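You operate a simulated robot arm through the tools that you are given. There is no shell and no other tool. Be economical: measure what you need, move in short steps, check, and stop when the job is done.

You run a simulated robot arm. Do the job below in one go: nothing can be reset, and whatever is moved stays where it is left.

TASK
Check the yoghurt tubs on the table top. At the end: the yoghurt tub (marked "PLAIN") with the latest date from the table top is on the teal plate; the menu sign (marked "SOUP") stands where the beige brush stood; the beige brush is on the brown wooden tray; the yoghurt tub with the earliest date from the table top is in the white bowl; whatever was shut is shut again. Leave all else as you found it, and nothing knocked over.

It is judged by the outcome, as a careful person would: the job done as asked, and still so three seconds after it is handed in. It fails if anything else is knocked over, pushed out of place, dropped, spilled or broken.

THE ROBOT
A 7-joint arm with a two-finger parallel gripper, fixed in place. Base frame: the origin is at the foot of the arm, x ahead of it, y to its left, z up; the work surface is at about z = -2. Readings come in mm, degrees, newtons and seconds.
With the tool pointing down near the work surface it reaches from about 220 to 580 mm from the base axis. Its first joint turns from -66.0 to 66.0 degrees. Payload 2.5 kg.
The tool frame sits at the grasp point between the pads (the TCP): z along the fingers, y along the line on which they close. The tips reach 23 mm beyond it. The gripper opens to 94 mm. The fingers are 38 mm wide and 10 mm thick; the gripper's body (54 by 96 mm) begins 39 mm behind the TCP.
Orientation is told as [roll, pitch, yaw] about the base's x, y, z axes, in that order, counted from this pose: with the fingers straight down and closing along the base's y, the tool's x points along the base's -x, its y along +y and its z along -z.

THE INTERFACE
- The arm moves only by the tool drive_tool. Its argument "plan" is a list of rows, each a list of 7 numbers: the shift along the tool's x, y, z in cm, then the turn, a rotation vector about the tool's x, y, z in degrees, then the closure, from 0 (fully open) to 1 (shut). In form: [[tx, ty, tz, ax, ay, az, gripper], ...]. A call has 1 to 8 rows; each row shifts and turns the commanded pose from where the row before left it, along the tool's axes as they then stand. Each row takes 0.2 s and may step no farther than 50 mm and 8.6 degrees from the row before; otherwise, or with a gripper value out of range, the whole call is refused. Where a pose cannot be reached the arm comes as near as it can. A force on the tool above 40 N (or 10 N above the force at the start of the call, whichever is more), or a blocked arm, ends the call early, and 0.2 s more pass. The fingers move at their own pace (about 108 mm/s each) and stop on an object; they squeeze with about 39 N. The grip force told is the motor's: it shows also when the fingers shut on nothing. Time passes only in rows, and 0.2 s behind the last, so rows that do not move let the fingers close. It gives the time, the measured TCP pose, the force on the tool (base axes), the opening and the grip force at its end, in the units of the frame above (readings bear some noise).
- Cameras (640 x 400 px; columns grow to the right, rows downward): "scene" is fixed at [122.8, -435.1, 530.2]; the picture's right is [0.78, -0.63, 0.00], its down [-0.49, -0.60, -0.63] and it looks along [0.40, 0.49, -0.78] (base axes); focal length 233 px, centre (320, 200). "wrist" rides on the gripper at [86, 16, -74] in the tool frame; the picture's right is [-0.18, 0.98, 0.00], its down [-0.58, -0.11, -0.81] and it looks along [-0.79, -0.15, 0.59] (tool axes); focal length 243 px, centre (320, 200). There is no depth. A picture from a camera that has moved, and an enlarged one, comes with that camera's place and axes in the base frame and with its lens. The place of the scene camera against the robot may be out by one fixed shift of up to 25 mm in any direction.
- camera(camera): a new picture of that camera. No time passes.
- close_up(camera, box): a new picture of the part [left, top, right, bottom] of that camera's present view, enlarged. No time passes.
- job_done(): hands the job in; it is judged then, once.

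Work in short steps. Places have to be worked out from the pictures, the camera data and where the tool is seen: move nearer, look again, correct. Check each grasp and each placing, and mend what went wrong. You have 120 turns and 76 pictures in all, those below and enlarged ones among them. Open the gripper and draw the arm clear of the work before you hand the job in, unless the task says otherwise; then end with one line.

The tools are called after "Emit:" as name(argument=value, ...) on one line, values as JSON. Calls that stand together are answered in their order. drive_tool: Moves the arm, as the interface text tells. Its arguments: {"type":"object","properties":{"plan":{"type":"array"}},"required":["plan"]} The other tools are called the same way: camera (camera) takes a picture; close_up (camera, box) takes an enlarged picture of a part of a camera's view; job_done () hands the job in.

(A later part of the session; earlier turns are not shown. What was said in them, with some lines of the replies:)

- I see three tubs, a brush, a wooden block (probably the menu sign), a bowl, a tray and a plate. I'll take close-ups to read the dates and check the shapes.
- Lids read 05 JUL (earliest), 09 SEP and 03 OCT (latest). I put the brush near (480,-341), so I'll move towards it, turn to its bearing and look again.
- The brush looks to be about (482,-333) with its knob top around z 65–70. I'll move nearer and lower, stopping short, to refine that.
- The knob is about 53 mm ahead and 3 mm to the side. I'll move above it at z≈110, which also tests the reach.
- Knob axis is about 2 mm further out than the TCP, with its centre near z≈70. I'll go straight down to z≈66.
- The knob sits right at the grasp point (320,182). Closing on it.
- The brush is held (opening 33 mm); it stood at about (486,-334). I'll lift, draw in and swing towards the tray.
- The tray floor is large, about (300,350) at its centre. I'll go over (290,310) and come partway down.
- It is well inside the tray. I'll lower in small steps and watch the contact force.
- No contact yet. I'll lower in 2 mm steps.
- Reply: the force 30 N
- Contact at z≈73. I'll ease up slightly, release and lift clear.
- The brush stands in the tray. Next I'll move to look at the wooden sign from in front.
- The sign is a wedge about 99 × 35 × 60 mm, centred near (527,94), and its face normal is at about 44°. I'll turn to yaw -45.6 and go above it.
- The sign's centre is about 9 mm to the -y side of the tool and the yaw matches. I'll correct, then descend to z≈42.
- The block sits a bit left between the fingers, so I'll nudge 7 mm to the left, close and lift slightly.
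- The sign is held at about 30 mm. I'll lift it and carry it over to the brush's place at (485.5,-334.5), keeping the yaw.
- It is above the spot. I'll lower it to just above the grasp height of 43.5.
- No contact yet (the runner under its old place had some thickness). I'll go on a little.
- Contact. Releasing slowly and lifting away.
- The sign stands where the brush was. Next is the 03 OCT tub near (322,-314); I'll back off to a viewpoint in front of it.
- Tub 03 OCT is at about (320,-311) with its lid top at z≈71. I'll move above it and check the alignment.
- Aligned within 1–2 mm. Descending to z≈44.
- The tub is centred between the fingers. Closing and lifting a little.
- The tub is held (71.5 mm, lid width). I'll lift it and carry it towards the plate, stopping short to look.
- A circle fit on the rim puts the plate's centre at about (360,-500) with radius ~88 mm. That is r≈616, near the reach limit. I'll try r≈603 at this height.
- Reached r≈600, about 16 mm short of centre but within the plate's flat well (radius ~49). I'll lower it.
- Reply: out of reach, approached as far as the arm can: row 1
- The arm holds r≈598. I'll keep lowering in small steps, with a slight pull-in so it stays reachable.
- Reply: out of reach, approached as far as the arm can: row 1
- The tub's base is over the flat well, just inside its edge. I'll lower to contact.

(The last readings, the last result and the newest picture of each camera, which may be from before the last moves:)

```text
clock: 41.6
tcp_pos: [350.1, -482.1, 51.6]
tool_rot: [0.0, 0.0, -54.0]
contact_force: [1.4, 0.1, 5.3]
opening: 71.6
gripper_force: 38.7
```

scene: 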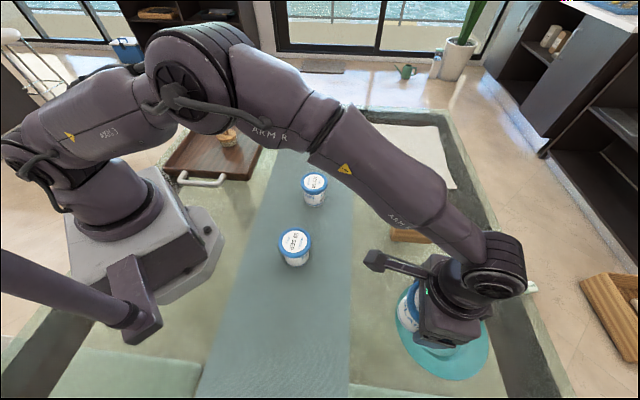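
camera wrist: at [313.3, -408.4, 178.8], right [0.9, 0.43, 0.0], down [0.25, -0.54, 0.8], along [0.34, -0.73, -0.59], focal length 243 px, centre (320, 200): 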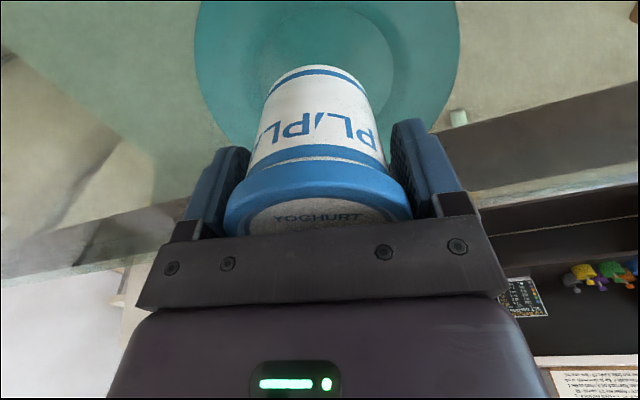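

Contact felt (+7 N). Releasing and lifting straight up.

Emit:
drive_tool(plan=[[0, 0, 0, 0, 0, 0, 0.15], [0, 0, 0, 0, 0, 0, 0], [0, 0, 0, 0, 0, 0, 0], [0, 0, -2, 0, 0, 0, 0], [0, 0, -4, 0, 0, 0, 0], [0, 0, -4.5, 0, 0, 0, 0], [4, 0, -1, 0, 0, 0, 0], [4.5, 0, 0, 0, 0, 0, 0]])

Emit:
camera(camera="wrist")

Emit:
close_up(camera="scene", box=[340, 190, 540, 390])

```text
clock: 43.4
tcp_pos: [352.4, -487.6, 157.5]
tool_rot: [0.0, 0.1, -54.1]
contact_force: [-0.1, 0.0, 0.4]
opening: 94.2
gripper_force: 0.2
out of reach, approached as far as the arm can: row 5, 7, 8
```

```text
34 pictures are left
camera wrist: at [315.0, -407.4, 233.2], right [0.9, 0.43, 0.0], down [0.25, -0.54, 0.81], along [0.35, -0.73, -0.59], focal length 243 px, centre (320, 200)
```

wrist: 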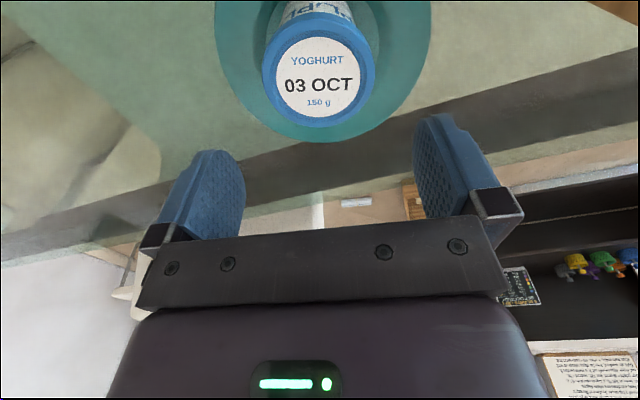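

```text
2.00 times, centred on (440, 290) of scene
camera zoom: at [122.8, -435.1, 530.2], right [0.78, -0.63, 0.0], down [-0.49, -0.6, -0.63], along [0.4, 0.49, -0.78], focal length 466 px, centre (80, 20)
```

zoom: 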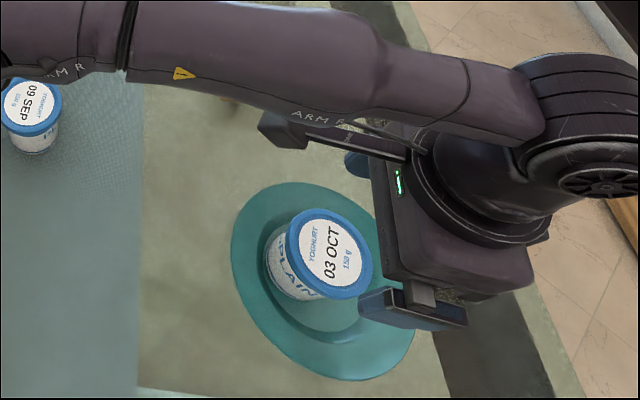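

The tub stands on the plate. The arm refused the pull-back rows, so I'll try a small retreat on its own.

Emit:
drive_tool(plan=[[2, 0, 0, 0, 0, 0, 0], [2, 0, 0, 0, 0, 0, 0]])

```text
clock: 44.0
tcp_pos: [352.2, -486.8, 159.0]
tool_rot: [0.0, 0.2, -54.0]
contact_force: [0.2, -0.1, 0.0]
opening: 93.7
gripper_force: 0.1
out of reach, approached as far as the arm can: row 1, 2
```

Emit:
drive_tool(plan=[[0, 2, 0, 0, 0, 0, 0], [0, 2, 0, 0, 0, 0, 0], [0, 0, 0, 0, 0, -6, 0], [2, 0, 0, 0, 0, 0, 0]])

```text
clock: 45.0
tcp_pos: [373.6, -447.9, 159.1]
tool_rot: [0.1, -0.1, -47.9]
contact_force: [-0.6, 0.9, -0.7]
opening: 94.0
gripper_force: 0.1
```

Free again. Drawing in and swinging towards the 05 JUL tub near (380,-70).

Emit:
drive_tool(plan=[[4.5, 0, 0, 0, 0, 0, 0], [4.5, 0, 0, 0, 0, 0, 0], [4.5, 0, 0, 0, 0, 0, 0], [4.5, 0, 0, 0, 0, 0, 0], [0.3, 4.85, 0, 0, 0, -7, 0], [0.3, 4.85, 0, 0, 0, -7, 0], [0.3, 4.85, 0, 0, 0, -7, 0], [0.3, 4.85, 0, 0, 0, -7, 0]])

Emit:
camera(camera="wrist")

```text
clock: 46.8
tcp_pos: [361.0, -155.9, 157.9]
tool_rot: [0.0, 0.0, -20.1]
contact_force: [-0.4, -0.2, -0.3]
opening: 94.0
gripper_force: 0.1
```

```text
32 pictures are left
camera wrist: at [285.5, -111.5, 232.6], right [0.51, 0.86, 0.0], down [0.51, -0.3, 0.81], along [0.69, -0.41, -0.59], focal length 243 px, centre (320, 200)
```

wrist: 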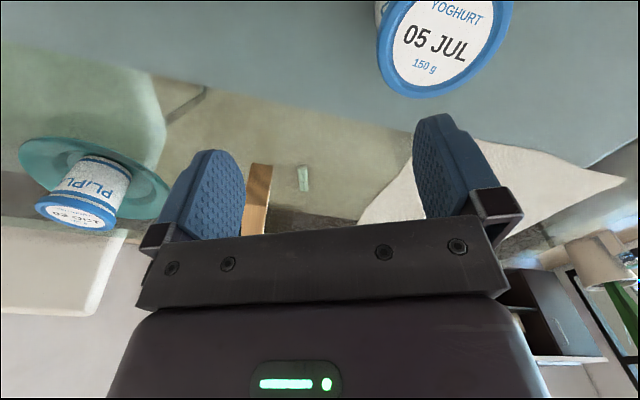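

The 05 JUL tub is at about (373,-81). I'll move above it with the yaw along its bearing.

Emit:
drive_tool(plan=[[0.72, 3.73, 1.3, 0, 0, 0, 0], [0.72, 3.73, 1.3, 0, 0, 0, 0], [0, 0, 0, 0, 0, -8, 0], [0, 0, 0, 0, 0, 0, 0]])

Emit:
camera(camera="wrist")

```text
clock: 47.8
tcp_pos: [372.2, -79.9, 133.2]
tool_rot: [0.1, 0.1, -12.0]
contact_force: [-0.2, 0.1, 0.1]
opening: 94.0
gripper_force: 0.0
```

```text
31 pictures are left
camera wrist: at [290.1, -46.8, 207.8], right [0.38, 0.92, 0.0], down [0.55, -0.23, 0.81], along [0.74, -0.31, -0.59], focal length 243 px, centre (320, 200)
```

wrist: 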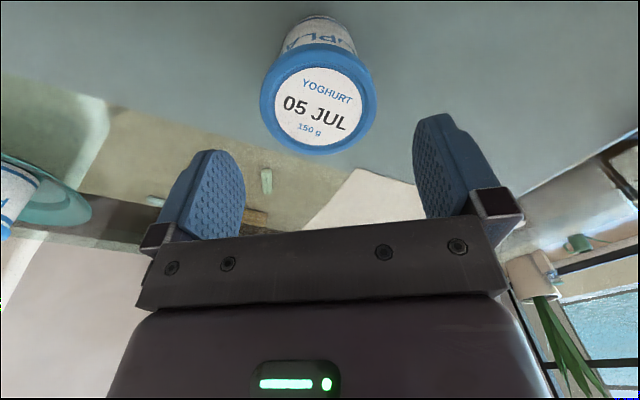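

Centred within 2–3 mm. The bowl is beyond straight-down reach, so I'll tilt the fingers 20° outward before grasping, to keep the tub upright when it is placed.

Emit:
drive_tool(plan=[[0, 0, 0, 0, -6.67, 0, 0], [0, 0, 0, 0, -6.67, 0, 0], [0, 0, 0, 0, -6.66, 0, 0], [0, 0, 0, 0, 0, 0, 0]])

Emit:
camera(camera="wrist")

```text
clock: 48.8
tcp_pos: [371.7, -79.4, 132.2]
tool_rot: [0.0, -20.1, -12.0]
contact_force: [0.8, -1.0, 0.2]
opening: 94.3
gripper_force: 0.0
```

```text
30 pictures are left
camera wrist: at [271.3, -41.6, 173.1], right [0.37, 0.93, 0.06], down [0.24, -0.16, 0.96], along [0.9, -0.34, -0.28], focal length 243 px, centre (320, 200)
```

wrist: 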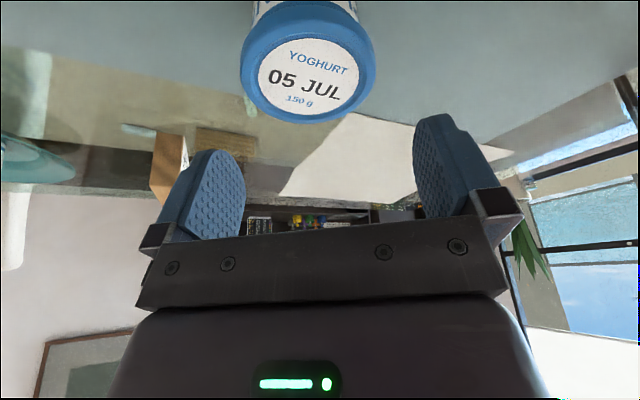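

The tilt went outward as intended. I'll descend vertically 70 mm in base terms to grip at lid height.

Emit:
drive_tool(plan=[[0.61, 0, 2.26, 0, 0, 0, 0], [0.8, 0, 2.19, 0, 0, 0, 0], [0.8, 0, 2.19, 0, 0, 0, 0], [0, 0, 0, 0, 0, 0, 0]])

Emit:
camera(camera="wrist")

```text
clock: 49.8
tcp_pos: [373.7, -79.9, 61.9]
tool_rot: [0.1, -20.0, -12.0]
contact_force: [0.6, 0.5, 0.4]
opening: 94.4
gripper_force: 0.0
```

```text
29 pictures are left
camera wrist: at [273.3, -42.6, 103.0], right [0.37, 0.93, 0.06], down [0.24, -0.16, 0.96], along [0.9, -0.34, -0.28], focal length 243 px, centre (320, 200)
```

wrist: 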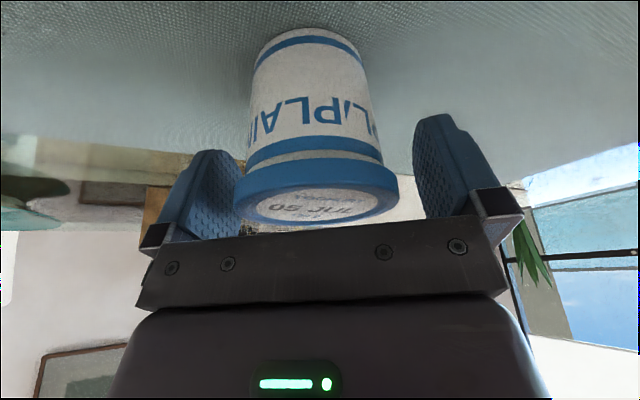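

The lid rim is right at the grasp point. Closing and lifting 2 cm.

Emit:
drive_tool(plan=[[0, 0, 0, 0, 0, 0, 1], [0, 0, 0, 0, 0, 0, 1], [0, 0, 0, 0, 0, 0, 1], [-0.68, 0, -1.88, 0, 0, 0, 1], [0, 0, 0, 0, 0, 0, 1]])

Emit:
camera(camera="wrist")

Emit:
close_up(camera="scene", box=[260, 80, 400, 220])

```text
clock: 51.0
tcp_pos: [372.8, -81.4, 81.3]
tool_rot: [0.0, -20.0, -12.0]
contact_force: [-0.1, 0.3, -1.8]
opening: 71.5
gripper_force: 38.8
```

```text
28 pictures are left
camera wrist: at [272.4, -42.9, 122.5], right [0.37, 0.93, 0.06], down [0.24, -0.16, 0.96], along [0.9, -0.34, -0.29], focal length 243 px, centre (320, 200)
```

wrist: 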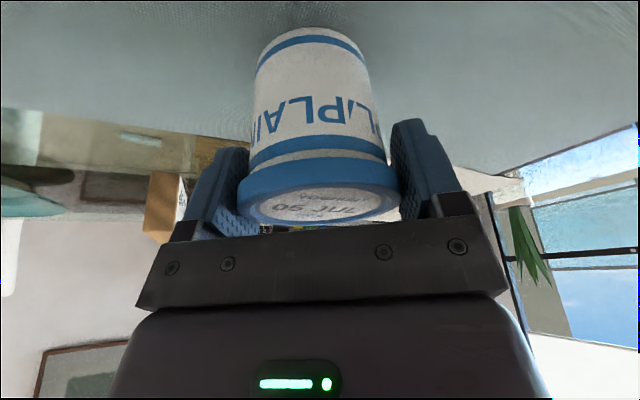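

```text
2.86 times, centred on (330, 150) of scene
camera zoom: at [122.9, -435.1, 530.2], right [0.78, -0.63, 0.0], down [-0.49, -0.6, -0.63], along [0.4, 0.49, -0.78], focal length 665 px, centre (291, 343)
```

zoom: 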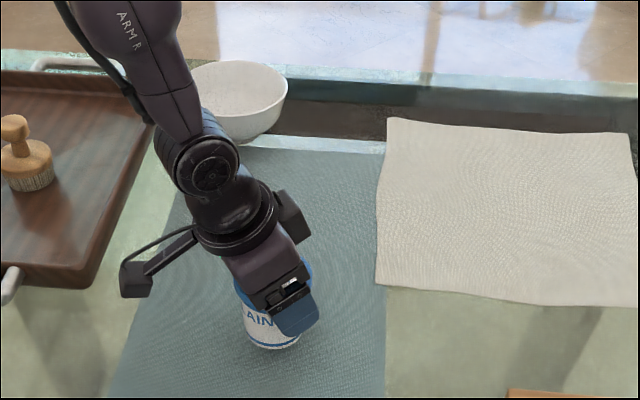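

Lifted safely. I'll raise it to z≈160 and swing 36° to the bowl's bearing, keeping the tilt.

Emit:
drive_tool(plan=[[-1.37, 0, -3.76, 0, 0, 0, 1], [-1.37, 0, -3.76, 0, 0, 0, 1], [0.28, 4.78, -0.1, -2.46, 0, -6.77, 1], [0.28, 4.78, -0.1, -2.46, 0, -6.77, 1], [0.28, 4.78, -0.1, -2.46, 0, -6.77, 1], [0.28, 4.78, -0.1, -2.46, 0, -6.77, 1], [0.28, 4.78, -0.1, -2.46, 0, -6.77, 1], [0, 0, 0, 0, 0, 0, 1]])

Emit:
camera(camera="wrist")

Emit:
close_up(camera="scene", box=[240, 60, 360, 160])

```text
clock: 52.8
tcp_pos: [348.7, 154.6, 159.6]
tool_rot: [0.0, -20.0, 24.0]
contact_force: [-0.9, 0.7, -2.6]
opening: 71.8
gripper_force: 39.0
```

```text
26 pictures are left
camera wrist: at [245.1, 126.1, 202.0], right [-0.24, 0.97, 0.06], down [0.29, 0.01, 0.96], along [0.93, 0.25, -0.28], focal length 243 px, centre (320, 200)
```

wrist: 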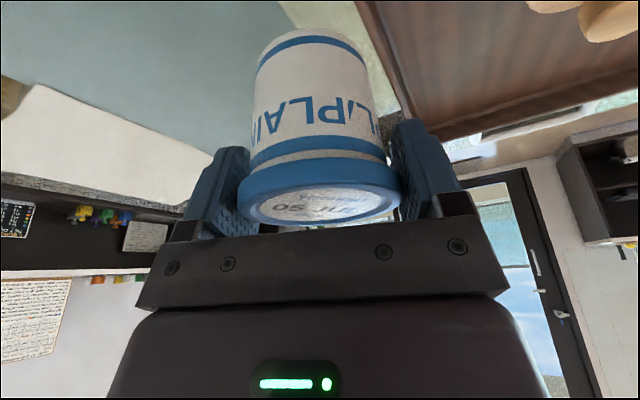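

```text
4.00 times, centred on (300, 110) of scene
camera zoom: at [122.9, -435.0, 530.2], right [0.78, -0.63, 0.0], down [-0.49, -0.6, -0.63], along [0.4, 0.49, -0.78], focal length 931 px, centre (400, 560)
```

zoom: 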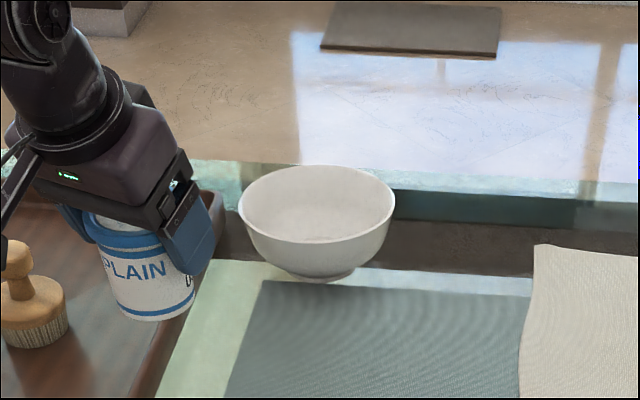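

In the scene view the bowl's centre comes out near (557,240), but the tub hides it from the wrist camera. I'll step sideways to see it.

Emit:
drive_tool(plan=[[0, -4.6, 0, 0, 0, 0, 1], [0, -4.6, 0, 0, 0, 0, 1], [0, 0, 0, 0, 0, 0, 1]])

Emit:
camera(camera="wrist")

```text
clock: 53.6
tcp_pos: [389.8, 68.8, 162.3]
tool_rot: [0.0, -20.0, 24.2]
contact_force: [1.0, -0.3, -2.7]
opening: 71.7
gripper_force: 38.7
```

```text
24 pictures are left
camera wrist: at [285.0, 40.0, 203.0], right [-0.24, 0.97, 0.06], down [0.29, 0.01, 0.96], along [0.93, 0.25, -0.29], focal length 243 px, centre (320, 200)
```

wrist: 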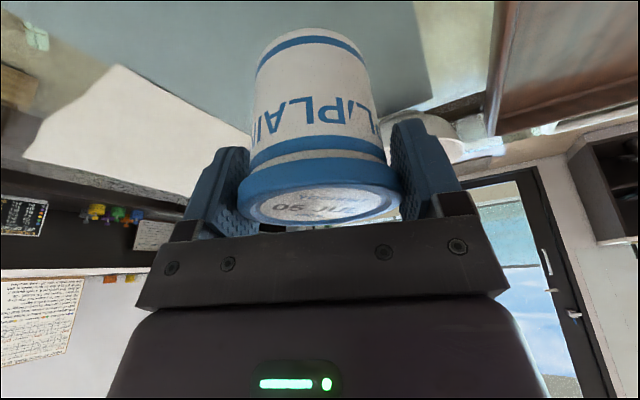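

The finger half hides the bowl. I'll turn the yaw by -16° for a clear view.

Emit:
drive_tool(plan=[[0, 0, 0, 2.74, 0, 7.52, 1], [0, 0, 0, 2.74, 0, 7.52, 1], [0, 0, 0, 0, 0, 0, 1]])

Emit:
close_up(camera="wrist", box=[380, 60, 640, 220])

```text
clock: 54.4
tcp_pos: [388.3, 69.5, 162.3]
tool_rot: [0.0, -19.9, 7.9]
contact_force: [-1.0, 0.2, -1.7]
opening: 71.5
gripper_force: 39.1
```

```text
2.46 times, centred on (510, 140) of wrist
camera zoom: at [280.4, 70.5, 203.3], right [0.04, 1.0, 0.06], down [0.28, -0.07, 0.96], along [0.96, -0.02, -0.28], focal length 597 px, centre (-148, 348)
```

zoom: 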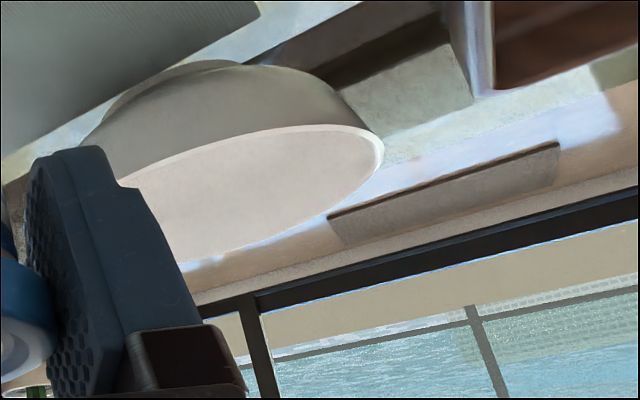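

Combining the views, the bowl's centre is about (556,246) with rim radius ~75. I'll turn back to yaw 24 and move out towards it, stopping about 45 mm short.

Emit:
drive_tool(plan=[[0, 0, 0, -2.74, 0, -7.52, 1], [0, 0, 0, -2.74, 0, -7.52, 1], [0, 4.65, 0, 0, 0, 0, 1], [0, 4.65, 0, 0, 0, 0, 1], [-4.23, 0, 1.54, 0, 0, 0, 1], [-4.23, 0, 1.54, 0, 0, 0, 1], [-4.23, 0, 1.54, 0, 0, 0, 1], [-4.23, 0, 1.54, 0, 0, 0, 1]])

Emit:
close_up(camera="scene", box=[240, 50, 360, 150])

Emit:
camera(camera="wrist")

```text
clock: 56.2
tcp_pos: [515.0, 228.3, 161.6]
tool_rot: [0.0, -19.9, 24.0]
contact_force: [0.3, -0.6, -1.6]
opening: 71.6
gripper_force: 39.3
```

```text
4.00 times, centred on (300, 100) of scene
camera zoom: at [122.8, -435.1, 530.2], right [0.78, -0.63, 0.0], down [-0.49, -0.6, -0.63], along [0.4, 0.49, -0.78], focal length 931 px, centre (400, 600)
```

zoom: 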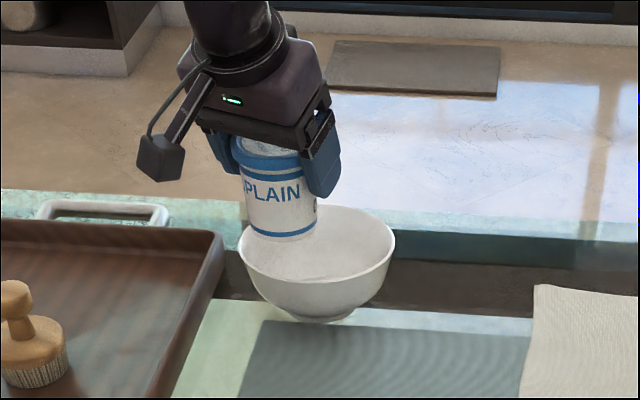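

```text
21 pictures are left
camera wrist: at [410.8, 199.8, 202.9], right [-0.24, 0.97, 0.06], down [0.29, 0.01, 0.96], along [0.92, 0.25, -0.29], focal length 243 px, centre (320, 200)
```

wrist: 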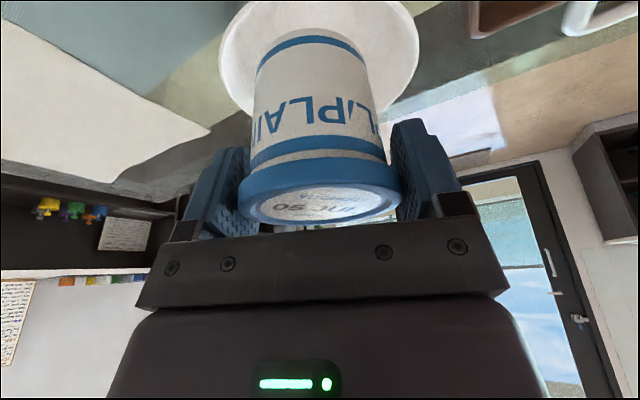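

Both views now agree on a bowl centre of about (557,246). I'll go out the last 46 mm and down so the tub bottom is near rim height.

Emit:
drive_tool(plan=[[-4.3, 0, 1.57, 0, 0, 0, 1], [0.68, 0, 1.88, 0, 0, 0, 1], [0.51, 0, 1.41, 0, 0, 0, 1], [0, 0, 0, 0, 0, 0, 1]])

Emit:
close_up(camera="scene", box=[250, 60, 350, 145])

Emit:
camera(camera="wrist")

```text
clock: 57.2
tcp_pos: [557.5, 246.4, 127.4]
tool_rot: [0.1, -20.0, 23.9]
contact_force: [0.3, -0.2, -2.2]
opening: 71.6
gripper_force: 39.1
```

```text
4.71 times, centred on (300, 102) of scene
camera zoom: at [122.9, -435.1, 530.2], right [0.78, -0.63, 0.0], down [-0.49, -0.6, -0.63], along [0.4, 0.49, -0.78], focal length 1095 px, centre (414, 659)
```

zoom: 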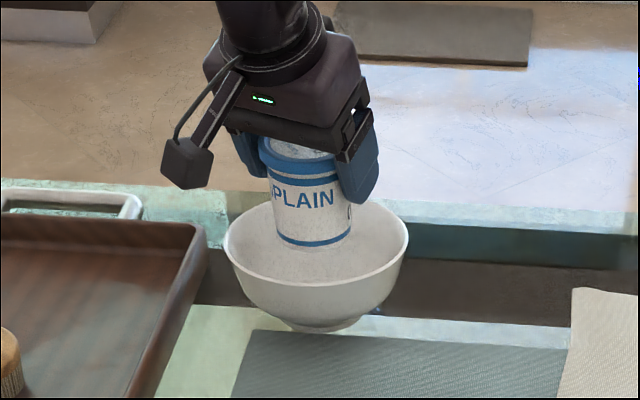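

```text
19 pictures are left
camera wrist: at [453.1, 217.9, 167.4], right [-0.24, 0.97, 0.06], down [0.29, 0.01, 0.96], along [0.93, 0.25, -0.28], focal length 243 px, centre (320, 200)
```

wrist: 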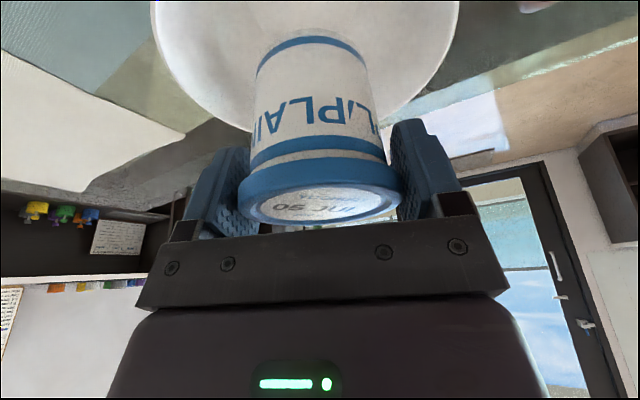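

The tub base is centred over the bowl in both views. Lowering 45 mm into it.

Emit:
drive_tool(plan=[[0.51, 0, 1.41, 0, 0, 0, 1], [0.51, 0, 1.41, 0, 0, 0, 1], [0.51, 0, 1.41, 0, 0, 0, 1], [0, 0, 0, 0, 0, 0, 1]])

Emit:
close_up(camera="scene", box=[250, 60, 350, 145])

Emit:
close_up(camera="wrist", box=[140, 0, 480, 220])

```text
clock: 58.2
tcp_pos: [557.1, 246.5, 82.6]
tool_rot: [0.0, -19.9, 24.0]
contact_force: [-0.6, 1.0, -1.7]
opening: 71.5
gripper_force: 39.4
```

```text
4.71 times, centred on (300, 102) of scene
camera zoom: at [122.9, -435.1, 530.2], right [0.78, -0.63, 0.0], down [-0.49, -0.6, -0.63], along [0.4, 0.49, -0.78], focal length 1095 px, centre (414, 659)
```

zoom: 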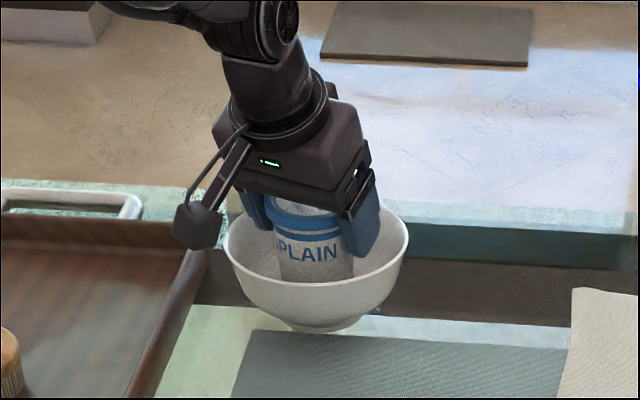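

```text
1.82 times, centred on (310, 110) of wrist
camera zoom: at [453.4, 218.4, 124.0], right [-0.24, 0.97, 0.06], down [0.29, 0.01, 0.96], along [0.93, 0.25, -0.28], focal length 441 px, centre (338, 364)
```

zoom: 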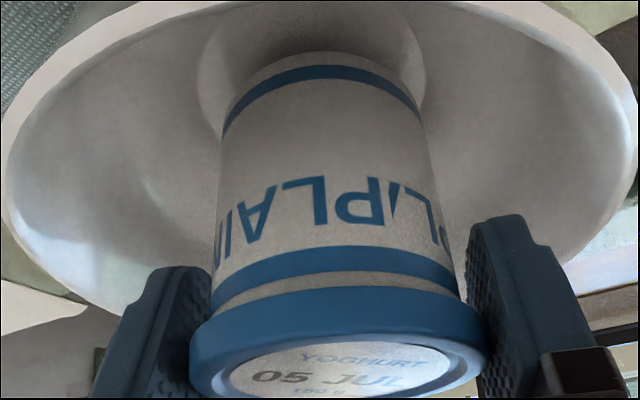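

The bowl's floor ring is visible and the tub is about 3 mm to +y of it. I'll correct that and lower in small steps.

Emit:
drive_tool(plan=[[0.17, -0.3, 0.47, 0, 0, 0, 1], [0.1, 0, 0.28, 0, 0, 0, 1], [0, 0, 0, 0, 0, 0, 1]])

Emit:
drive_tool(plan=[[0.09, 0, 0.24, 0, 0, 0, 1], [0, 0, 0, 0, 0, 0, 1]])

Emit:
drive_tool(plan=[[0.07, 0, 0.19, 0, 0, 0, 1], [0, 0, 0, 0, 0, 0, 1]])

```text
clock: 59.0
tcp_pos: [556.8, 245.8, 74.6]
tool_rot: [0.0, -20.0, 24.0]
contact_force: [0.3, 0.2, -2.4]
opening: 71.3
gripper_force: 38.9
```

```text
clock: 59.6
tcp_pos: [557.2, 243.9, 72.2]
tool_rot: [0.0, -20.0, 24.0]
contact_force: [-0.1, 0.8, -2.2]
opening: 71.3
gripper_force: 39.1
```

```text
clock: 60.2
tcp_pos: [557.7, 244.5, 70.4]
tool_rot: [0.0, -20.0, 24.0]
contact_force: [-1.9, 0.6, 1.6]
opening: 71.8
gripper_force: 39.2
```

First sign of contact. One more 1 mm step.

Emit:
drive_tool(plan=[[0.04, 0, 0.1, 0, 0, 0, 1], [0, 0, 0, 0, 0, 0, 1]])

Emit:
close_up(camera="wrist", box=[140, 0, 480, 220])

```text
clock: 60.8
tcp_pos: [557.4, 244.6, 70.4]
tool_rot: [0.0, -20.1, 23.9]
contact_force: [-5.2, -1.9, 14.8]
opening: 71.7
gripper_force: 38.9
```

```text
1.82 times, centred on (310, 110) of wrist
camera zoom: at [453.7, 215.8, 110.6], right [-0.24, 0.97, 0.06], down [0.29, 0.01, 0.96], along [0.93, 0.25, -0.28], focal length 441 px, centre (338, 364)
```

zoom: 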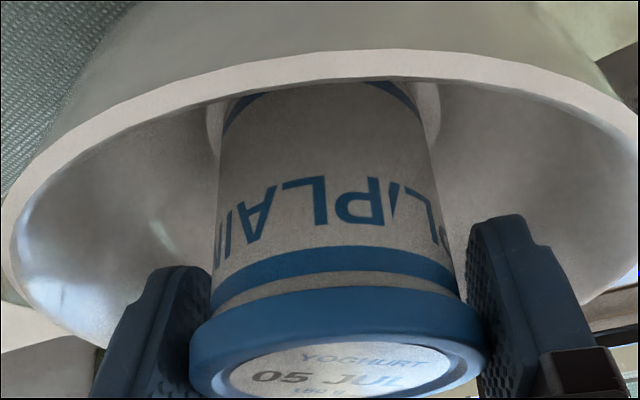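

The tub rests on the bowl floor. I'll open only partway, to about 84 mm, and rise straight up.

Emit:
drive_tool(plan=[[0, 0, 0, 0, 0, 0, 0.17], [0, 0, 0, 0, 0, 0, 0.1], [0, 0, 0, 0, 0, 0, 0.1], [-0.51, 0, -1.41, 0, 0, 0, 0.1], [-1.03, 0, -2.82, 0, 0, 0, 0.1], [-1.37, 0, -3.76, 0, 0, 0, 0.1], [0, 0, 0, 0, 0, 0, 0]])

Emit:
close_up(camera="scene", box=[250, 60, 350, 145])

Emit:
camera(camera="wrist")

```text
clock: 62.4
tcp_pos: [558.4, 242.3, 155.9]
tool_rot: [0.1, -20.1, 24.0]
contact_force: [-0.2, -0.5, 0.0]
opening: 93.9
gripper_force: 0.1
```

```text
4.71 times, centred on (300, 102) of scene
camera zoom: at [122.8, -435.1, 530.2], right [0.78, -0.63, 0.0], down [-0.49, -0.6, -0.63], along [0.4, 0.49, -0.78], focal length 1095 px, centre (414, 659)
```

zoom: 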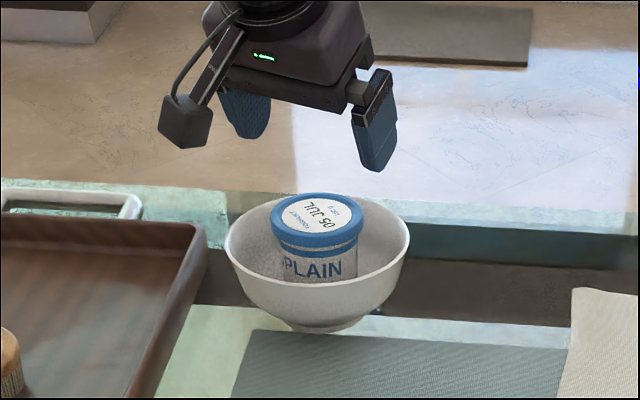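

```text
14 pictures are left
camera wrist: at [454.6, 213.4, 195.7], right [-0.24, 0.97, 0.06], down [0.29, 0.01, 0.96], along [0.93, 0.25, -0.29], focal length 243 px, centre (320, 200)
```

wrist: 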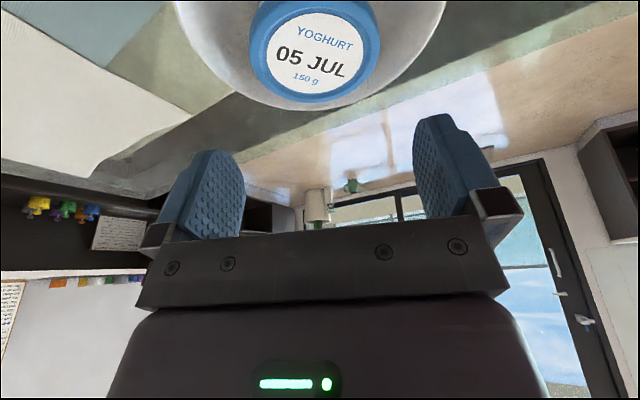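

The 05 JUL tub sits upright in the bowl. I'll draw the arm back and up, then check the whole scene.

Emit:
drive_tool(plan=[[-1.37, 0, -3.76, 0, 0, 0, 0], [4.23, 0, -1.54, 0, 0, 0, 0], [4.23, 0, -1.54, 0, 0, 0, 0], [4.23, 0, -1.54, 0, 0, 0, 0], [4.23, 0, -1.54, 0, 0, 0, 0], [0, 0, 0, 0, 0, 0, 0]])

Emit:
camera(camera="scene")

Emit:
close_up(camera="scene", box=[260, 190, 520, 390])

```text
clock: 63.8
tcp_pos: [391.4, 170.9, 194.0]
tool_rot: [0.0, -20.0, 24.0]
contact_force: [0.2, 0.6, 0.5]
opening: 94.1
gripper_force: 0.0
```

```text
13 pictures are left
```

scene: 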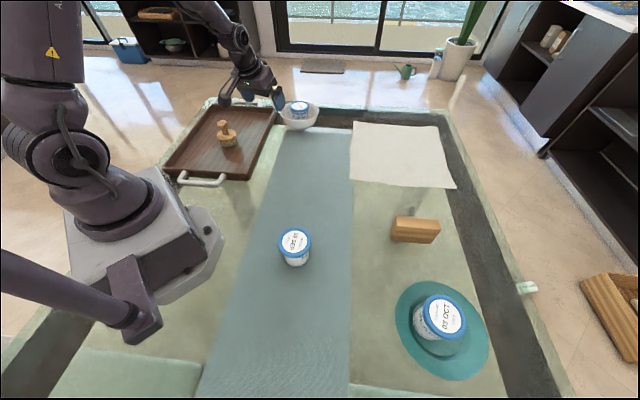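

```text
2.00 times, centred on (390, 290) of scene
camera zoom: at [122.8, -435.1, 530.2], right [0.78, -0.63, 0.0], down [-0.49, -0.6, -0.63], along [0.4, 0.49, -0.78], focal length 466 px, centre (180, 20)
```

zoom: 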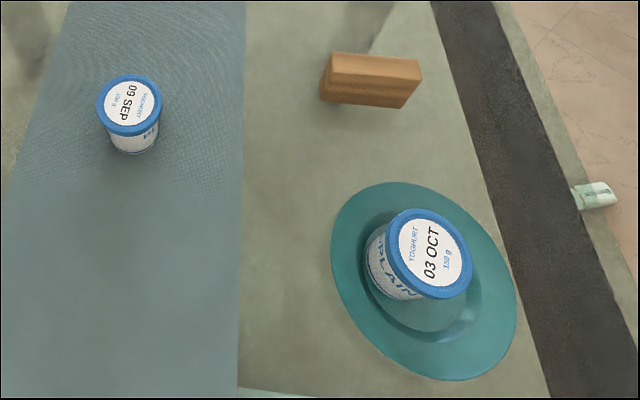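

Everything is in place and upright, the gripper is open and the arm is clear. Handing in.

Emit:
job_done()

```text
The job is handed in.
```

Job handed in: the 03 OCT tub is on the teal plate, the 05 JUL tub is in the white bowl, the beige brush is on the wooden tray, and the sign stands where the brush stood; nothing was knocked over, and I found nothing shut to reopen or close.
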